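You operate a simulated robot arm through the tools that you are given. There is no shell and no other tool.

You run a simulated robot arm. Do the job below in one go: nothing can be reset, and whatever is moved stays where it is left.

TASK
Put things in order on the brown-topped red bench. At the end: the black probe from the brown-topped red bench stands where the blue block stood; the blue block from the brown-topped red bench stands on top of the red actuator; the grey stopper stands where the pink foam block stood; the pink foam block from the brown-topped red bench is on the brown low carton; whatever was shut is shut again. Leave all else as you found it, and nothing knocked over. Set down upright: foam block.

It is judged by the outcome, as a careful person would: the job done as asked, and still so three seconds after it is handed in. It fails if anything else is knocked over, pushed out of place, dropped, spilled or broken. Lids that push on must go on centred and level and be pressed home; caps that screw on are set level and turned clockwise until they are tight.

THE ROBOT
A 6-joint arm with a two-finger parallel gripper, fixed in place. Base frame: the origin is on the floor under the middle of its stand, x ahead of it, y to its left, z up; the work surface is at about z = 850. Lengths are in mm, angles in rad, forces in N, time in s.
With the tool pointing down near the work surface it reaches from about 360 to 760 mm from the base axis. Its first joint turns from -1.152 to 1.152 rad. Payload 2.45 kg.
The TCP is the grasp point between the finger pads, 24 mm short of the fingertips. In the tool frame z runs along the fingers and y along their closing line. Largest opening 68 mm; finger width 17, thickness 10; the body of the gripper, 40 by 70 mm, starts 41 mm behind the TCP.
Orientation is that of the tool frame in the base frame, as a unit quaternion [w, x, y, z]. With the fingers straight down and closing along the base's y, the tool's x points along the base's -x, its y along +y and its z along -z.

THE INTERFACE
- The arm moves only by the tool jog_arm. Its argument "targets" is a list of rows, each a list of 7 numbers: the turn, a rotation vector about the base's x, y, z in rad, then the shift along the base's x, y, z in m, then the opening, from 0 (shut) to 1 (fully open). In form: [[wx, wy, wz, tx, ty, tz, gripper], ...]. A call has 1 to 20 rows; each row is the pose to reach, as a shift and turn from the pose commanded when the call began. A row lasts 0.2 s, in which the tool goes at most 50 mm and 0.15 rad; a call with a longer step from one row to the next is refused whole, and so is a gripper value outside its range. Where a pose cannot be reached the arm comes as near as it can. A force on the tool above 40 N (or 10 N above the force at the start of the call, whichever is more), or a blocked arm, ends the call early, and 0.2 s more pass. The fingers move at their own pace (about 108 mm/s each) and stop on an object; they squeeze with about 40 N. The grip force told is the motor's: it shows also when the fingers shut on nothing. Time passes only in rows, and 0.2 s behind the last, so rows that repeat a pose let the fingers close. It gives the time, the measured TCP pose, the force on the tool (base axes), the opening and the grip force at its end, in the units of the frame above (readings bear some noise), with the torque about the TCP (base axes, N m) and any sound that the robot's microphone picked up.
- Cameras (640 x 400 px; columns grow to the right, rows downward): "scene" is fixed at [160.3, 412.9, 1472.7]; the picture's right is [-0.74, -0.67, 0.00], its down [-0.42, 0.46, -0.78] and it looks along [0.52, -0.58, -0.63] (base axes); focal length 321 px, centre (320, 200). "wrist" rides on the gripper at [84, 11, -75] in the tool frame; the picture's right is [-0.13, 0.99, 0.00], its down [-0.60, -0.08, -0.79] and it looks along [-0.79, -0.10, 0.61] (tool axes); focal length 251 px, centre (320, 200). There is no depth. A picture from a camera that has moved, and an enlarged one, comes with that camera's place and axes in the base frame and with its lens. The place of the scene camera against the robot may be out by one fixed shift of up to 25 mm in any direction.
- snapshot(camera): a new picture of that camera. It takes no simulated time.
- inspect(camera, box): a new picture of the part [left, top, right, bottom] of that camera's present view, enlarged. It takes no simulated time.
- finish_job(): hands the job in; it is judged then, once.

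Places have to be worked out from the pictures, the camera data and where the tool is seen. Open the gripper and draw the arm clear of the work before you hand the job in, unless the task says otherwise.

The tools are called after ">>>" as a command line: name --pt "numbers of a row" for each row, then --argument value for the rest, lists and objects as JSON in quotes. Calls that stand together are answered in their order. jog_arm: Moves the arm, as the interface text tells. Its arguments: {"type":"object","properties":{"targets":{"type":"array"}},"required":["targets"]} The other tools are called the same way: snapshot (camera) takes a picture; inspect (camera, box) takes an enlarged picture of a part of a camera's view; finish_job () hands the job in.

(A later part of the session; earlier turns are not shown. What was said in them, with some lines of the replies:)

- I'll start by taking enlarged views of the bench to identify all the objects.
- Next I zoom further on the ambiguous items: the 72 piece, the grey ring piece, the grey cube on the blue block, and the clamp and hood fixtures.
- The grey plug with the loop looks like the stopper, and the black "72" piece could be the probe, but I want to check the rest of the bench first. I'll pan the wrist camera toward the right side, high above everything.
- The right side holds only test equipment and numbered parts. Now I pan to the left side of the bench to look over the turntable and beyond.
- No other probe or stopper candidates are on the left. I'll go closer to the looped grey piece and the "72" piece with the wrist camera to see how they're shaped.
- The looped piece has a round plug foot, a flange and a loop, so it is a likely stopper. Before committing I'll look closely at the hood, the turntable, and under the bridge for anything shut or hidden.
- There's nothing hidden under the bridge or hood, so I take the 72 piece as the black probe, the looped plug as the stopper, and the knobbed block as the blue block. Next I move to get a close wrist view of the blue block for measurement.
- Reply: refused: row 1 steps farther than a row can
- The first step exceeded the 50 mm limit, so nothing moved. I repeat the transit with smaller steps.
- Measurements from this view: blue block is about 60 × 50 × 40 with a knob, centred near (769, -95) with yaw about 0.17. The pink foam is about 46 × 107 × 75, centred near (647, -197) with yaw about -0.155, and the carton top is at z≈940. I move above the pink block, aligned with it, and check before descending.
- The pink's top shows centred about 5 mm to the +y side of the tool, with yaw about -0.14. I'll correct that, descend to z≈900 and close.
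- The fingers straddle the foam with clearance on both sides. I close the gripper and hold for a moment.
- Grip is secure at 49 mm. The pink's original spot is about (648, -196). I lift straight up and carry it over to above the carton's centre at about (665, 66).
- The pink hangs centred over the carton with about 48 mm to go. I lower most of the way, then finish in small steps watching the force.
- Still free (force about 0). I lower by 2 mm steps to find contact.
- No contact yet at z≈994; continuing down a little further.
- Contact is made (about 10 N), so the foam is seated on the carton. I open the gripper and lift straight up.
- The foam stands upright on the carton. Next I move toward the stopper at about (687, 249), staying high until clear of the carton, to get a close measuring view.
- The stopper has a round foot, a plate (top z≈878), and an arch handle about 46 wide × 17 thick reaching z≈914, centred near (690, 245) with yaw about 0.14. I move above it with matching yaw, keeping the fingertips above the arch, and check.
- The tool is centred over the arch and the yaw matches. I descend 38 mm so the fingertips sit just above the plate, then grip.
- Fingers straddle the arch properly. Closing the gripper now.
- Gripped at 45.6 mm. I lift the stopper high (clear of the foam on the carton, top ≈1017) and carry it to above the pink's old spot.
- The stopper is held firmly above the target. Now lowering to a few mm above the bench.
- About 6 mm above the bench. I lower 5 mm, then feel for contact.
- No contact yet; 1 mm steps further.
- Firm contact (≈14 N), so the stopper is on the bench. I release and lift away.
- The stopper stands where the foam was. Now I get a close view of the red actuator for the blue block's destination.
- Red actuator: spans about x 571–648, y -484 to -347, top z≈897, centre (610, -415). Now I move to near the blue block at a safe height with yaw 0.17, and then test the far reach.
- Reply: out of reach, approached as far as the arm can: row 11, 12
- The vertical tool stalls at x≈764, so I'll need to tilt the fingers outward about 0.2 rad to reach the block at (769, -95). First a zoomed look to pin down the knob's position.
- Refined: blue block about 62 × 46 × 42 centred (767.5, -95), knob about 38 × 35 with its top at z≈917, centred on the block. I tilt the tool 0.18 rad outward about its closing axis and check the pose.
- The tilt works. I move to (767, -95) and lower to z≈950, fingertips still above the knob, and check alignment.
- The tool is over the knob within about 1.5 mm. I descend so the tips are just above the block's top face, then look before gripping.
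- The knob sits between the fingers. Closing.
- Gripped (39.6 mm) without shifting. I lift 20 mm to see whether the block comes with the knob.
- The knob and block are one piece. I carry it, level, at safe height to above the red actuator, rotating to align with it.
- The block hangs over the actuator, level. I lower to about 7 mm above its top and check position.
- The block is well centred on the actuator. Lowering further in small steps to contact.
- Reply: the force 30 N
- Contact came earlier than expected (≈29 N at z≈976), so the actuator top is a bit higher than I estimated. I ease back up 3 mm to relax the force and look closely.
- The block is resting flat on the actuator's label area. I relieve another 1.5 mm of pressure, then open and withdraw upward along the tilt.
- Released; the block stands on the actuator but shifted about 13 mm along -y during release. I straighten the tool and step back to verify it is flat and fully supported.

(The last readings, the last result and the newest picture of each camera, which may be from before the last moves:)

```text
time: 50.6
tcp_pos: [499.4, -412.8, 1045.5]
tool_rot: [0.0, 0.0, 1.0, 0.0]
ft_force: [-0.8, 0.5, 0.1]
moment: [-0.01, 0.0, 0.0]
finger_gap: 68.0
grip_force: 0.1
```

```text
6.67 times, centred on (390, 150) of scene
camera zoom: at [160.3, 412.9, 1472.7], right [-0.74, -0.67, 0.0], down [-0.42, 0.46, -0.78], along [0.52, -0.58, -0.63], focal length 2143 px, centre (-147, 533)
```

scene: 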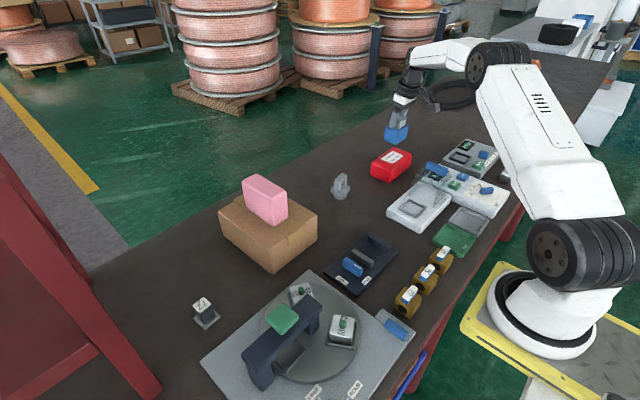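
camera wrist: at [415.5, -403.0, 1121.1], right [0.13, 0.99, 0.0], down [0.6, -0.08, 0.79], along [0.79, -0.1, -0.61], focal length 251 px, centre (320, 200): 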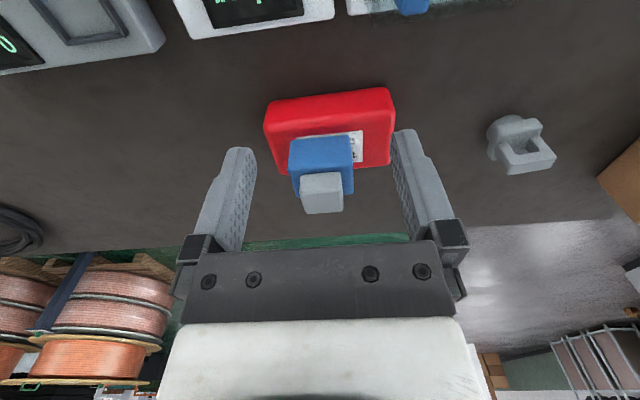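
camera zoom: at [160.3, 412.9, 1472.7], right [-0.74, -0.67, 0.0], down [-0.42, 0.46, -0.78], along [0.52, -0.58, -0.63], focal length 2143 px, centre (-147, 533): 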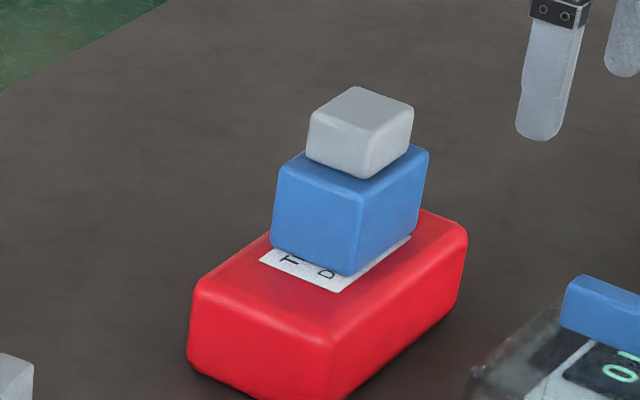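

The block is flat, spanning x 592–638 and y -459 to -394, fully inside the actuator's top, and the actuator hasn't moved. Now I travel across to view the black probe at about (587, 305).

>>> jog_arm --pt "0 0 0 0 0.03 0.03 1" --pt "0 0 0 0 0.07 0.05 1" --pt "0 0 0 0 0.115 0.06 1" --pt "0 0 0 0 0.16 0.06 1" --pt "0 0 0 0 0.205 0.06 1" --pt "0 0 0 0 0.25 0.06 1" --pt "0 0 0 0 0.295 0.06 1" --pt "0 0 0 0 0.34 0.06 1" --pt "0 0 0 0 0.385 0.06 1" --pt "0 0 0 0 0.43 0.06 1" --pt "0 0 0 0 0.475 0.06 1" --pt "0 0 0 0 0.52 0.06 1" --pt "0 0 0 0 0.565 0.06 1" --pt "0 0 0 0 0.61 0.06 1" --pt "0 0 0 0 0.655 0.06 1" --pt "0 0 0 0 0.695 0.05 1" --pt "0 0 0 0 0.72 0.02 1" --pt "0 0 0 0 0.72 0.0 1" --pt "0 0 0 0 0.72 0.0 1"

>>> snapshot --camera "wrist"

>>> inspect --camera "wrist" --box '[260, 60, 380, 160]'

>>> inspect --camera "scene" --box '[180, 285, 230, 335]'

```text
time: 54.6
tcp_pos: [500.5, 305.1, 1046.4]
tool_rot: [0.0, 0.001, 1.0, 0.0]
ft_force: [0.1, 0.0, 0.3]
moment: [0.0, 0.04, -0.01]
finger_gap: 68.0
grip_force: 0.0
```

```text
taken
camera wrist: at [416.2, 315.7, 1121.6], right [0.13, 0.99, 0.0], down [0.6, -0.08, 0.79], along [0.79, -0.1, -0.61], focal length 251 px, centre (320, 200)
```

wrist: 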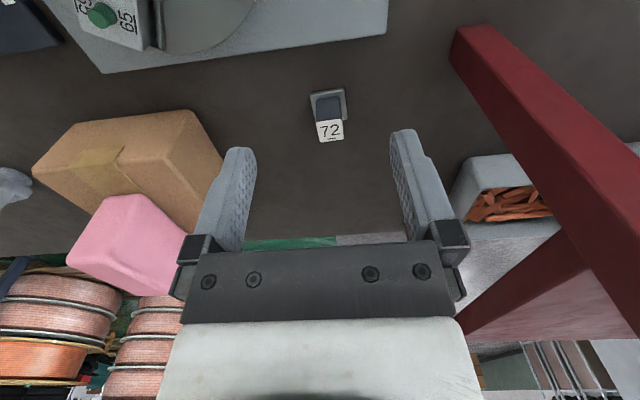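

```text
4.00 times, centred on (320, 110) of wrist
camera zoom: at [416.2, 315.7, 1121.6], right [0.13, 0.99, 0.0], down [0.6, -0.08, 0.79], along [0.79, -0.1, -0.61], focal length 1006 px, centre (320, 560)
```

zoom: 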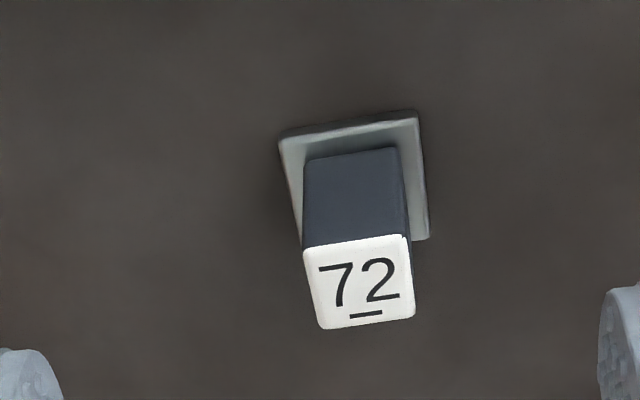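

```text
8.00 times, centred on (205, 310) of scene
camera zoom: at [160.3, 413.0, 1472.7], right [-0.74, -0.67, 0.0], down [-0.42, 0.46, -0.78], along [0.52, -0.58, -0.63], focal length 2571 px, centre (1240, -680)
```

zoom: 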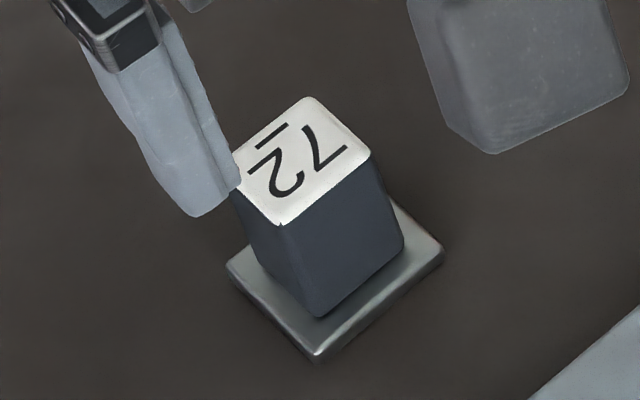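

Probe: black body about 27 × 27 (top z≈897) on a 39 mm metal foot plate, centred at (587, 304.5) with yaw about 0.05. Since the blue spot needs the tilt, I'll grip it with the same 0.18 rad tilt, so I approach above it with that orientation.

>>> jog_arm --pt "0 0 0.05 0.02 0 0 1" --pt "0.0015 -0.06 0.05 0.045 0 -0.005 1" --pt "0.003 -0.12 0.05 0.07 0 -0.02 1" --pt "0.0045 -0.18 0.05 0.0868 0 -0.05 1" --pt "0.0045 -0.18 0.05 0.0868 0 -0.09 1" --pt "0.0045 -0.18 0.05 0.0868 0 -0.115 1" --pt "0.0045 -0.18 0.05 0.0868 0 -0.115 1"

>>> snapshot --camera "wrist"

>>> inspect --camera "wrist" --box '[230, 60, 410, 220]'

>>> inspect --camera "scene" --box '[160, 240, 300, 380]'

```text
time: 56.2
tcp_pos: [588.7, 304.3, 932.9]
tool_rot: [0.091, -0.025, 0.996, 0.003]
ft_force: [0.5, -0.2, 0.2]
moment: [0.03, 0.01, 0.07]
finger_gap: 68.0
grip_force: 0.1
```

```text
taken
camera wrist: at [491.7, 311.3, 991.3], right [0.08, 1.0, 0.02], down [0.46, -0.06, 0.89], along [0.89, -0.06, -0.46], focal length 251 px, centre (320, 200)
```

wrist: 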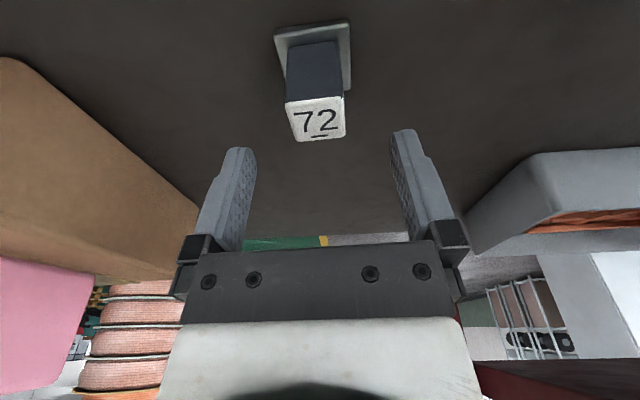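

```text
2.50 times, centred on (320, 140) of wrist
camera zoom: at [491.7, 311.3, 991.3], right [0.08, 1.0, 0.02], down [0.46, -0.06, 0.89], along [0.89, -0.06, -0.46], focal length 629 px, centre (320, 350)
```

zoom: 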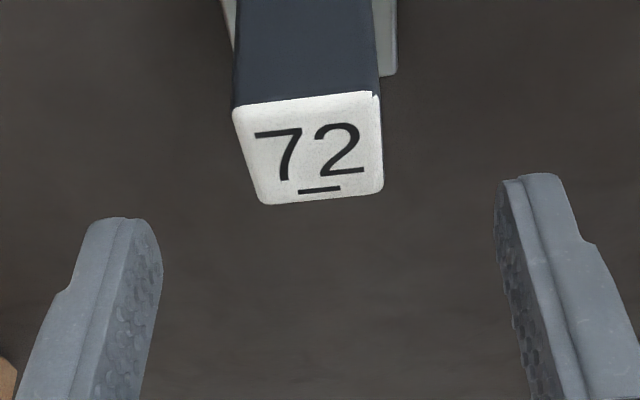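

```text
2.86 times, centred on (230, 310) of scene
camera zoom: at [160.3, 412.9, 1472.7], right [-0.74, -0.67, 0.0], down [-0.42, 0.46, -0.78], along [0.52, -0.58, -0.63], focal length 918 px, centre (577, -114)
```

zoom: 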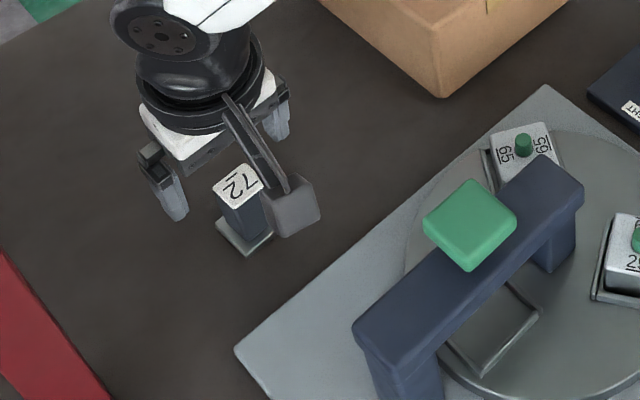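

The tool is well aligned over the probe and the camera housing is clear of the bridge. I descend to z≈884 (tips just above the foot plate).

>>> jog_arm --pt "0 0 0 -0.0015 0 -0.02 1" --pt "0 0 0 -0.0015 0 -0.04 1" --pt "0 0 0 -0.0015 0 -0.048 1" --pt "0 0 0 -0.0015 0 -0.048 1"

>>> snapshot --camera "wrist"

>>> inspect --camera "scene" --box '[170, 260, 250, 340]'

```text
time: 57.2
tcp_pos: [585.8, 305.3, 884.3]
tool_rot: [0.09, -0.026, 0.996, 0.003]
ft_force: [-0.4, 0.3, 0.6]
moment: [0.02, 0.0, -0.01]
finger_gap: 67.9
grip_force: 0.1
```

```text
taken
camera wrist: at [489.2, 311.8, 943.2], right [0.08, 1.0, 0.02], down [0.46, -0.06, 0.89], along [0.89, -0.06, -0.46], focal length 251 px, centre (320, 200)
```

wrist: 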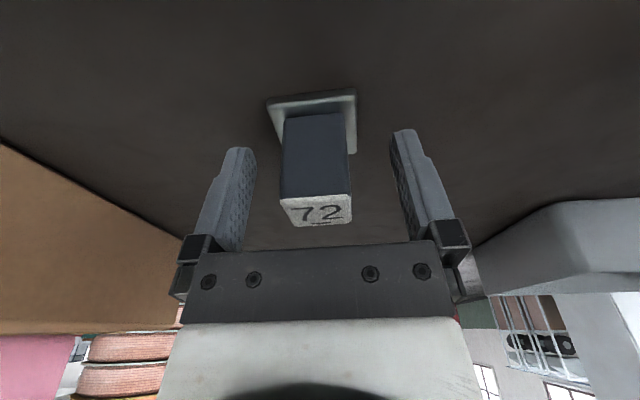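

```text
5.00 times, centred on (210, 300) of scene
camera zoom: at [160.3, 412.9, 1472.7], right [-0.74, -0.67, 0.0], down [-0.42, 0.46, -0.78], along [0.52, -0.58, -0.63], focal length 1607 px, centre (870, -300)
```

zoom: 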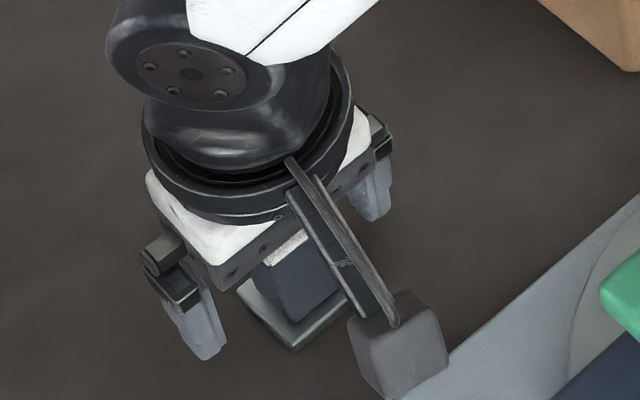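

The body is between the fingers, plate below the tips. Closing.

>>> jog_arm --pt "0 0 0 0 0 0 0" --pt "0 0 0 0 0 0 0" --pt "0 0 0 0 0 0 0"

>>> snapshot --camera "wrist"

```text
time: 58.0
tcp_pos: [586.8, 305.3, 884.3]
tool_rot: [0.09, -0.025, 0.996, 0.001]
ft_force: [0.1, 0.8, 0.7]
moment: [0.02, 0.04, 0.0]
finger_gap: 27.7
grip_force: 39.8
```

```text
taken
camera wrist: at [489.2, 311.8, 943.4], right [0.08, 1.0, 0.02], down [0.46, -0.06, 0.89], along [0.89, -0.06, -0.46], focal length 251 px, centre (320, 200)
```

wrist: 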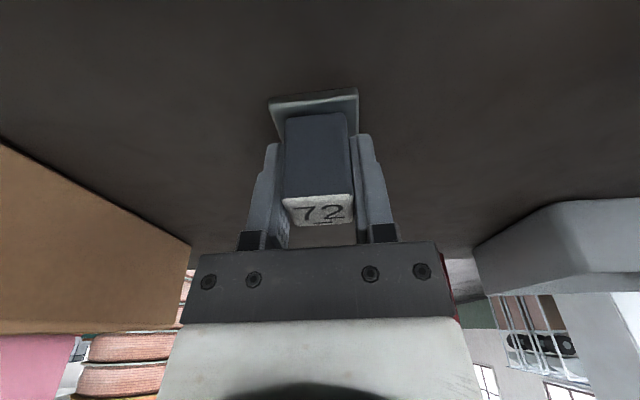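

Gripped at 27.7 mm. I lift 20 mm and check the foot plate comes along.

>>> jog_arm --pt "0 0 0 0 0 0.006 0" --pt "0 0 0 0 0 0.014 0" --pt "0 0 0 0 0 0.022 0" --pt "0 0 0 0 0 0.022 0"

>>> snapshot --camera "wrist"

>>> inspect --camera "scene" --box '[170, 260, 250, 340]'

```text
time: 59.0
tcp_pos: [585.5, 305.4, 904.9]
tool_rot: [0.09, -0.025, 0.996, 0.003]
ft_force: [0.5, -0.4, -0.2]
moment: [-0.01, 0.01, -0.01]
finger_gap: 27.6
grip_force: 40.1
```

```text
taken
camera wrist: at [489.3, 311.8, 964.7], right [0.08, 1.0, 0.02], down [0.46, -0.06, 0.89], along [0.89, -0.06, -0.46], focal length 251 px, centre (320, 200)
```

wrist: 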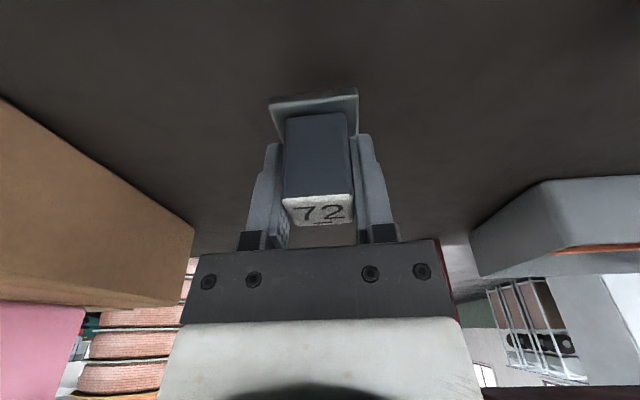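

```text
5.00 times, centred on (210, 300) of scene
camera zoom: at [160.3, 412.9, 1472.7], right [-0.74, -0.67, 0.0], down [-0.42, 0.46, -0.78], along [0.52, -0.58, -0.63], focal length 1607 px, centre (870, -300)
```

zoom: 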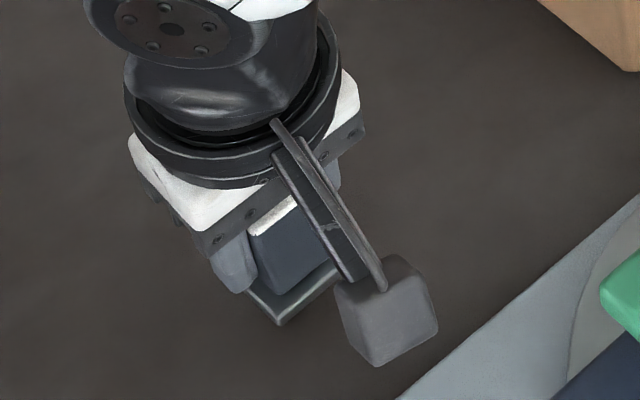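

The whole probe lifts level. I raise it above the foam's height and carry it across to near the blue block's old spot, at x≈640 first.

>>> jog_arm --pt "0 0 0 0 0 0.04 0" --pt "0 0 0 0 0 0.085 0" --pt "0 0 0 0 0 0.13 0" --pt "0 0 0 0 0 0.175 0" --pt "0 0 0 0 0 0.206 0" --pt "0 0 0.013 0.006 -0.0445 0.206 0" --pt "0 0 0.027 0.012 -0.089 0.206 0" --pt "0 0 0.04 0.018 -0.1335 0.206 0" --pt "0 0 0.054 0.024 -0.178 0.206 0" --pt "0 0 0.068 0.03 -0.2225 0.206 0" --pt "0 0 0.081 0.036 -0.267 0.206 0" --pt "0 0 0.095 0.042 -0.3115 0.206 0" --pt "0 0 0.108 0.048 -0.356 0.206 0" --pt "0 0 0.122 0.054 -0.3995 0.206 0" --pt "0 0 0.122 0.054 -0.3995 0.206 0"

>>> snapshot --camera "scene"

>>> snapshot --camera "wrist"

```text
time: 62.2
tcp_pos: [639.4, -93.0, 1111.2]
tool_rot: [0.088, -0.086, 0.992, 0.008]
ft_force: [0.0, 0.8, -0.4]
moment: [-0.01, 0.03, -0.01]
finger_gap: 27.4
grip_force: 39.7
```

```text
taken
```

scene: 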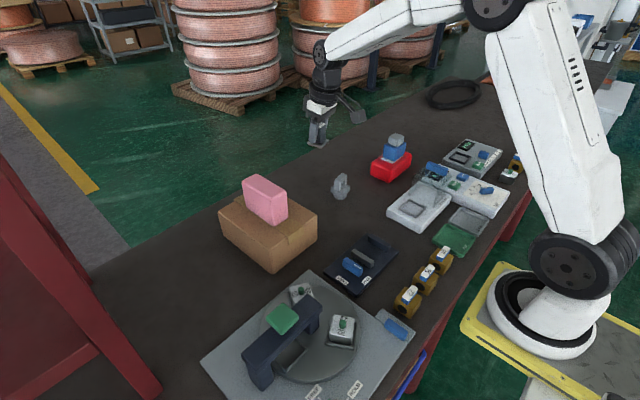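

```text
taken
camera wrist: at [541.7, -98.3, 1169.4], right [-0.05, 1.0, 0.02], down [0.46, 0.0, 0.89], along [0.89, 0.05, -0.46], focal length 251 px, centre (320, 200)
```

wrist: 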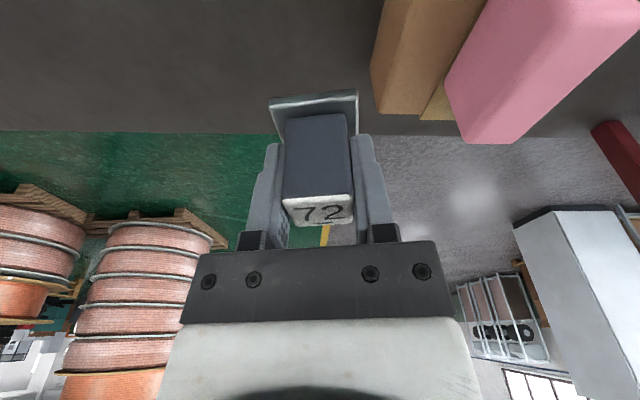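

Now I move outward and down to above the blue block's old spot at (767, -95), stopping about 35 mm above the final height.

>>> jog_arm --pt "0 0 0 0.03 0 -0.03 0" --pt "0 0 0 0.06 0 -0.065 0" --pt "0 0 0 0.09 0 -0.1 0" --pt "0 0 0 0.115 0 -0.14 0" --pt "0 0 0 0.1275 -0.0005 -0.17 0" --pt "0 0 0 0.1275 -0.0005 -0.19 0" --pt "0 0 0 0.1275 -0.0005 -0.19 0"

>>> inspect --camera "scene" --box '[250, 110, 370, 220]'

>>> snapshot --camera "wrist"

```text
time: 63.8
tcp_pos: [767.9, -94.4, 922.2]
tool_rot: [0.089, -0.087, 0.992, 0.007]
ft_force: [-0.7, 0.7, -0.5]
moment: [0.0, 0.0, 0.04]
finger_gap: 27.6
grip_force: 39.5
```

```text
3.64 times, centred on (310, 165) of scene
camera zoom: at [160.3, 412.9, 1472.7], right [-0.74, -0.67, 0.0], down [-0.42, 0.46, -0.78], along [0.52, -0.58, -0.63], focal length 1169 px, centre (356, 327)
```

zoom: 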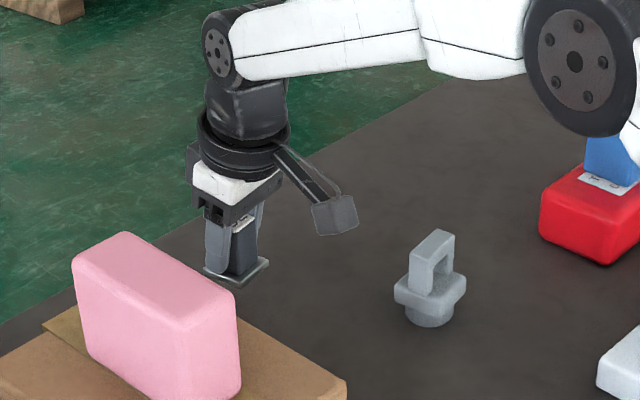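

```text
taken
camera wrist: at [671.4, -99.6, 982.0], right [-0.05, 1.0, 0.02], down [0.46, 0.0, 0.89], along [0.89, 0.05, -0.46], focal length 251 px, centre (320, 200)
```

wrist: 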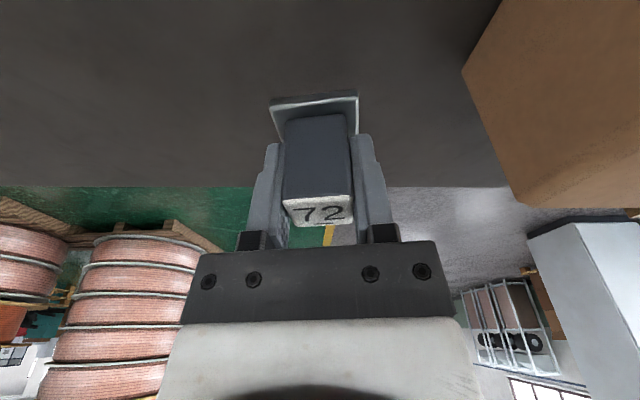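

Aligned over the spot, clear of the carton. Lowering to about 4 mm above contact.

>>> jog_arm --pt "0 0 0 0 0 -0.015 0" --pt "0 0 0 0 0 -0.028 0" --pt "0 0 0 0 0 -0.034 0" --pt "0 0 0 0 0 -0.034 0"

>>> inspect --camera "scene" --box '[260, 140, 330, 210]'

```text
time: 64.8
tcp_pos: [767.9, -93.3, 887.9]
tool_rot: [0.091, -0.086, 0.992, 0.008]
ft_force: [0.1, 0.5, -0.1]
moment: [-0.03, -0.01, 0.01]
finger_gap: 27.7
grip_force: 39.4
```

```text
5.71 times, centred on (295, 175) of scene
camera zoom: at [160.3, 412.9, 1472.7], right [-0.74, -0.67, 0.0], down [-0.42, 0.46, -0.78], along [0.52, -0.58, -0.63], focal length 1837 px, centre (463, 343)
```

zoom: 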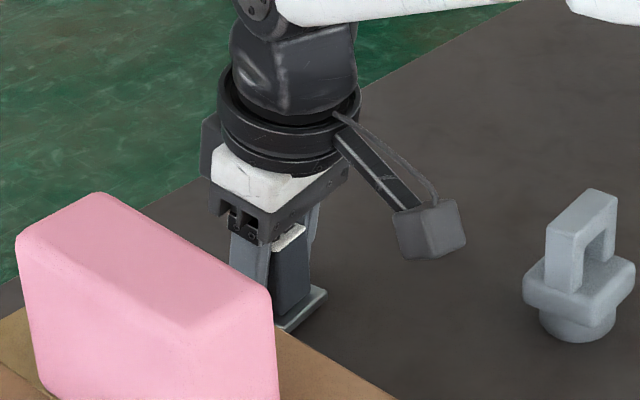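

Still free. Lowering by 1 mm steps to find contact.

>>> jog_arm --pt "0 0 0 0 0 -0.0015 0" --pt "0 0 0 0 0 -0.003 0" --pt "0 0 0 0 0 -0.003 0"

```text
time: 65.6
tcp_pos: [767.8, -93.8, 885.4]
tool_rot: [0.089, -0.086, 0.992, 0.007]
ft_force: [-0.7, -0.3, -0.6]
moment: [0.0, 0.0, -0.02]
finger_gap: 27.7
grip_force: 40.1
```

>>> jog_arm --pt "0 0 0 0 0 -0.001 0" --pt "0 0 0 0 0 -0.0015 0" --pt "0 0 0 0 0 -0.0015 0"

```text
time: 66.4
tcp_pos: [768.6, -93.8, 885.1]
tool_rot: [0.091, -0.086, 0.992, 0.007]
ft_force: [-1.7, -1.9, 5.5]
moment: [0.04, 0.1, 0.03]
finger_gap: 27.4
grip_force: 40.4
```

Light contact (5.5 N). I open the gripper in place and let it settle before moving.

>>> jog_arm --pt "0 0 0 0 0 0 0.55" --pt "0 0 0 0 0 0 0.8" --pt "0 0 0 0 0 0 1" --pt "0 0 0 0 0 0 1"

>>> snapshot --camera "wrist"

>>> inspect --camera "scene" --box '[260, 140, 330, 210]'

```text
time: 67.4
tcp_pos: [768.1, -94.1, 883.7]
tool_rot: [0.09, -0.086, 0.992, 0.008]
ft_force: [-1.0, -0.4, 0.4]
moment: [0.01, -0.01, -0.01]
finger_gap: 68.2
grip_force: 0.2
```

```text
taken
camera wrist: at [670.9, -99.4, 942.4], right [-0.05, 1.0, 0.02], down [0.46, 0.0, 0.89], along [0.89, 0.05, -0.46], focal length 251 px, centre (320, 200)
```

wrist: 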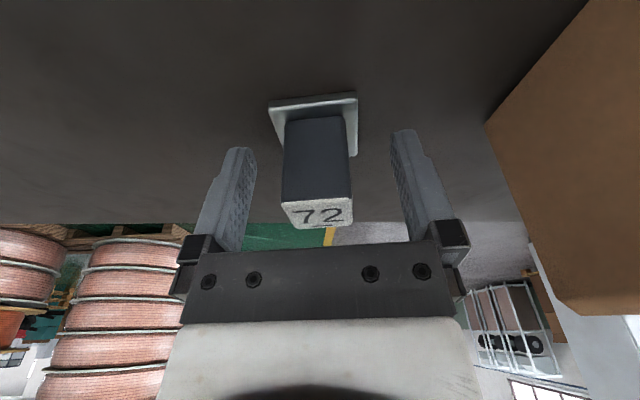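

```text
5.71 times, centred on (295, 175) of scene
camera zoom: at [160.3, 412.9, 1472.7], right [-0.74, -0.67, 0.0], down [-0.42, 0.46, -0.78], along [0.52, -0.58, -0.63], focal length 1837 px, centre (463, 343)
```

zoom: 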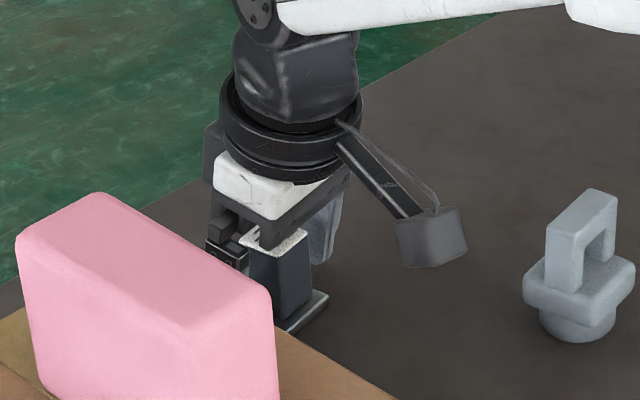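

The probe stands free and upright. I lift straight up, then draw the arm back.

>>> jog_arm --pt "0 0 0 0 0 0.02 1" --pt "0 0 0 0 0 0.055 1" --pt "0 0 0 0 0 0.095 1" --pt "0 0 0 -0.03 0 0.13 1" --pt "0 0 0 -0.07 0 0.155 1" --pt "0 0 0 -0.115 0 0.17 1" --pt "0 0 0 -0.115 0 0.17 1"

>>> snapshot --camera "wrist"

>>> snapshot --camera "scene"

>>> inspect --camera "scene" --box '[210, 140, 430, 280]'

```text
time: 69.0
tcp_pos: [653.2, -95.3, 1053.3]
tool_rot: [0.089, -0.085, 0.992, 0.008]
ft_force: [0.5, 0.9, 0.0]
moment: [0.01, 0.01, 0.0]
finger_gap: 68.2
grip_force: 0.0
```

```text
taken
camera wrist: at [555.6, -100.8, 1113.0], right [-0.05, 1.0, 0.02], down [0.46, 0.0, 0.89], along [0.89, 0.05, -0.46], focal length 251 px, centre (320, 200)
```

wrist: 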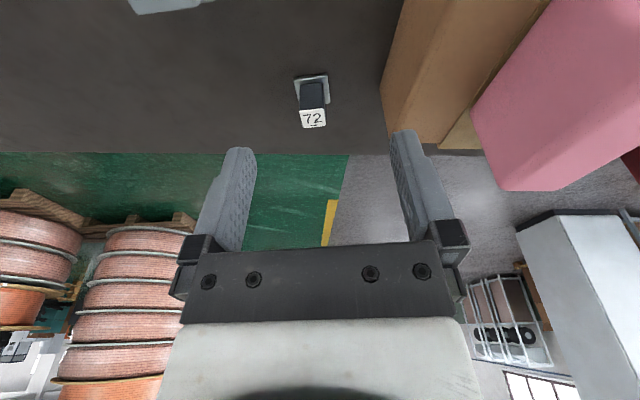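

```text
taken
```

scene: 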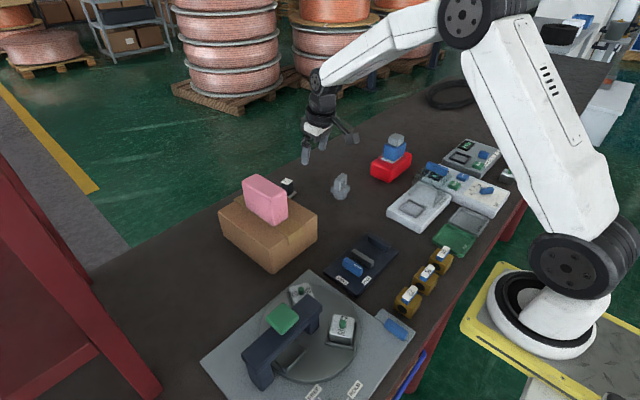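

```text
2.86 times, centred on (320, 210) of scene
camera zoom: at [160.3, 412.9, 1472.7], right [-0.74, -0.67, 0.0], down [-0.42, 0.46, -0.78], along [0.52, -0.58, -0.63], focal length 918 px, centre (320, 171)
```

zoom: 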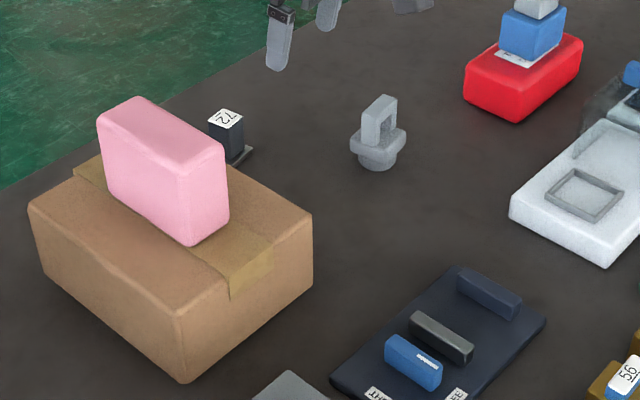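

Everything is in place: foam on the carton, stopper at the foam's spot, block on the actuator, probe at the block's spot. I retract and straighten the arm to its original pose.

>>> jog_arm --pt "-0.0077 0.0443 0 -0.03 0.008 0.022 1" --pt "-0.0154 0.0887 0 -0.06 0.016 0.044 1" --pt "-0.0231 0.133 0 -0.09 0.024 0.066 1" --pt "-0.0308 0.1773 0 -0.12 0.032 0.09 1" --pt "-0.0308 0.1773 0 -0.15 0.04 0.11 1" --pt "-0.0308 0.1773 0 -0.163 0.043 0.12 1" --pt "-0.0308 0.1773 0 -0.163 0.043 0.12 1"

>>> snapshot --camera "wrist"

>>> snapshot --camera "scene"

>>> inspect --camera "scene" --box '[320, 120, 440, 220]'

>>> inspect --camera "wrist" --box '[60, 40, 500, 220]'

```text
time: 70.6
tcp_pos: [487.5, -51.6, 1172.0]
tool_rot: [0.0, -0.086, 0.996, -0.001]
ft_force: [0.9, 0.5, -0.5]
moment: [-0.01, 0.02, 0.01]
finger_gap: 68.0
grip_force: 0.1
```

```text
taken
camera wrist: at [403.1, -54.9, 1247.8], right [-0.04, 1.0, 0.0], down [0.61, 0.03, 0.79], along [0.79, 0.03, -0.61], focal length 251 px, centre (320, 200)
```

wrist: 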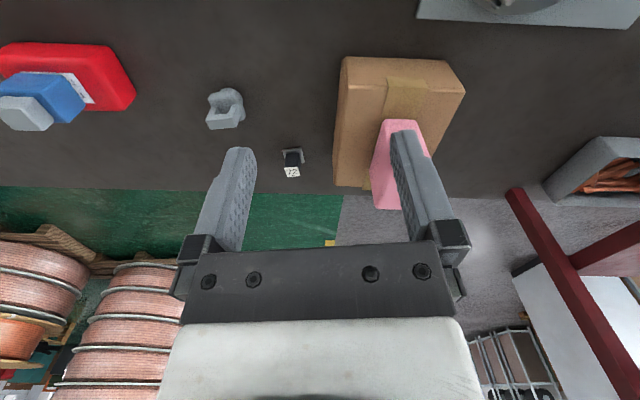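

```text
taken
```

scene: 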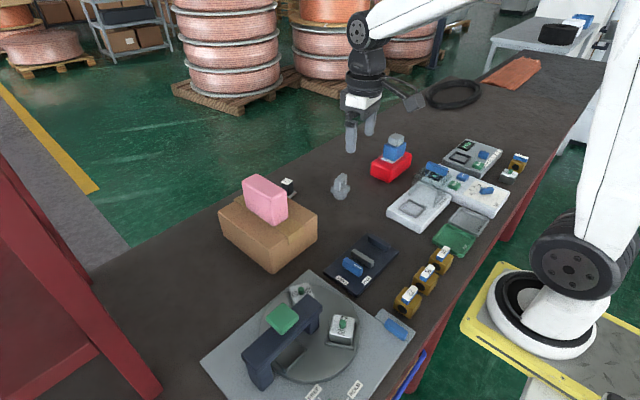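

```text
4.00 times, centred on (380, 170) of scene
camera zoom: at [160.3, 412.9, 1472.7], right [-0.74, -0.67, 0.0], down [-0.42, 0.46, -0.78], along [0.52, -0.58, -0.63], focal length 1286 px, centre (80, 320)
```

zoom: 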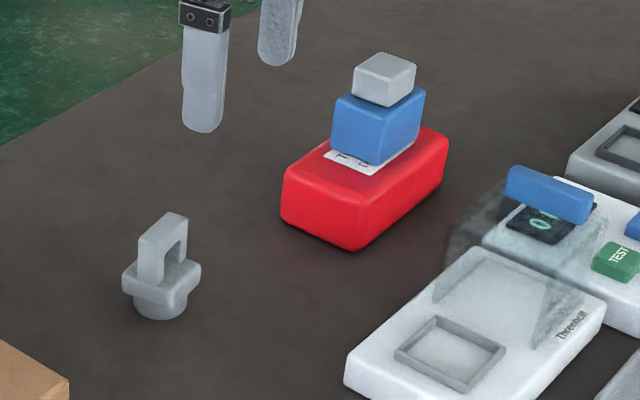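

```text
1.45 times, centred on (280, 130) of wrist
camera zoom: at [403.1, -54.9, 1247.8], right [-0.04, 1.0, 0.0], down [0.61, 0.03, 0.79], along [0.79, 0.03, -0.61], focal length 366 px, centre (378, 302)
```

zoom: 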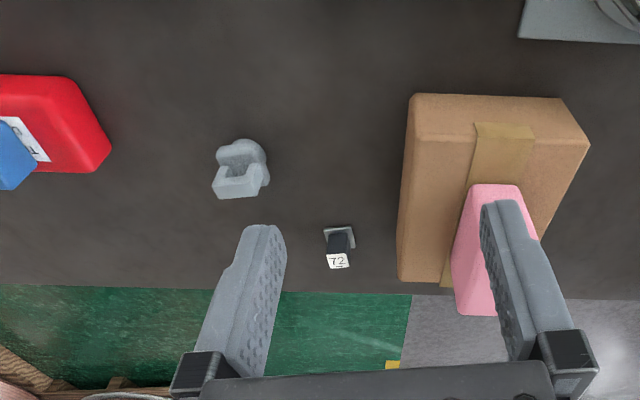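

The final view shows all four pieces standing as required. The actuator, carton and other fixtures look unmoved, nothing was opened, and the gripper is open and clear. I hand in the job.

>>> finish_job

```text
The job is handed in.
```

All four pieces are where the task asked, and I handed the job in. I don't have the verdict.

| Piece | Now stands | How it went |
|---|---|---|
| Pink foam block | On the carton, upright | About centred on top. |
| Grey stopper | Where the foam block stood | About (648, -196), upright. |
| Blue block | On top of the red actuator | It slid about 13 mm sideways when I let go. It sits flat and fully on the actuator's top, about 10 mm off centre. |
| Black probe | Where the blue block stood | About (768, -95), upright. |

I had to decide which objects some of the names meant:
- **Black probe:** I took this to be the black piece marked "72" with the metal foot plate.
- **Grey stopper:** I took this to be the grey plug with the loop handle.
- **Blue block:** the grey cube on top proved to be part of it, so they moved together.

I opened nothing, so there was nothing to shut again. In the last pictures the carton, actuator and other equipment look unmoved. The gripper is open and the arm is back near its starting position.
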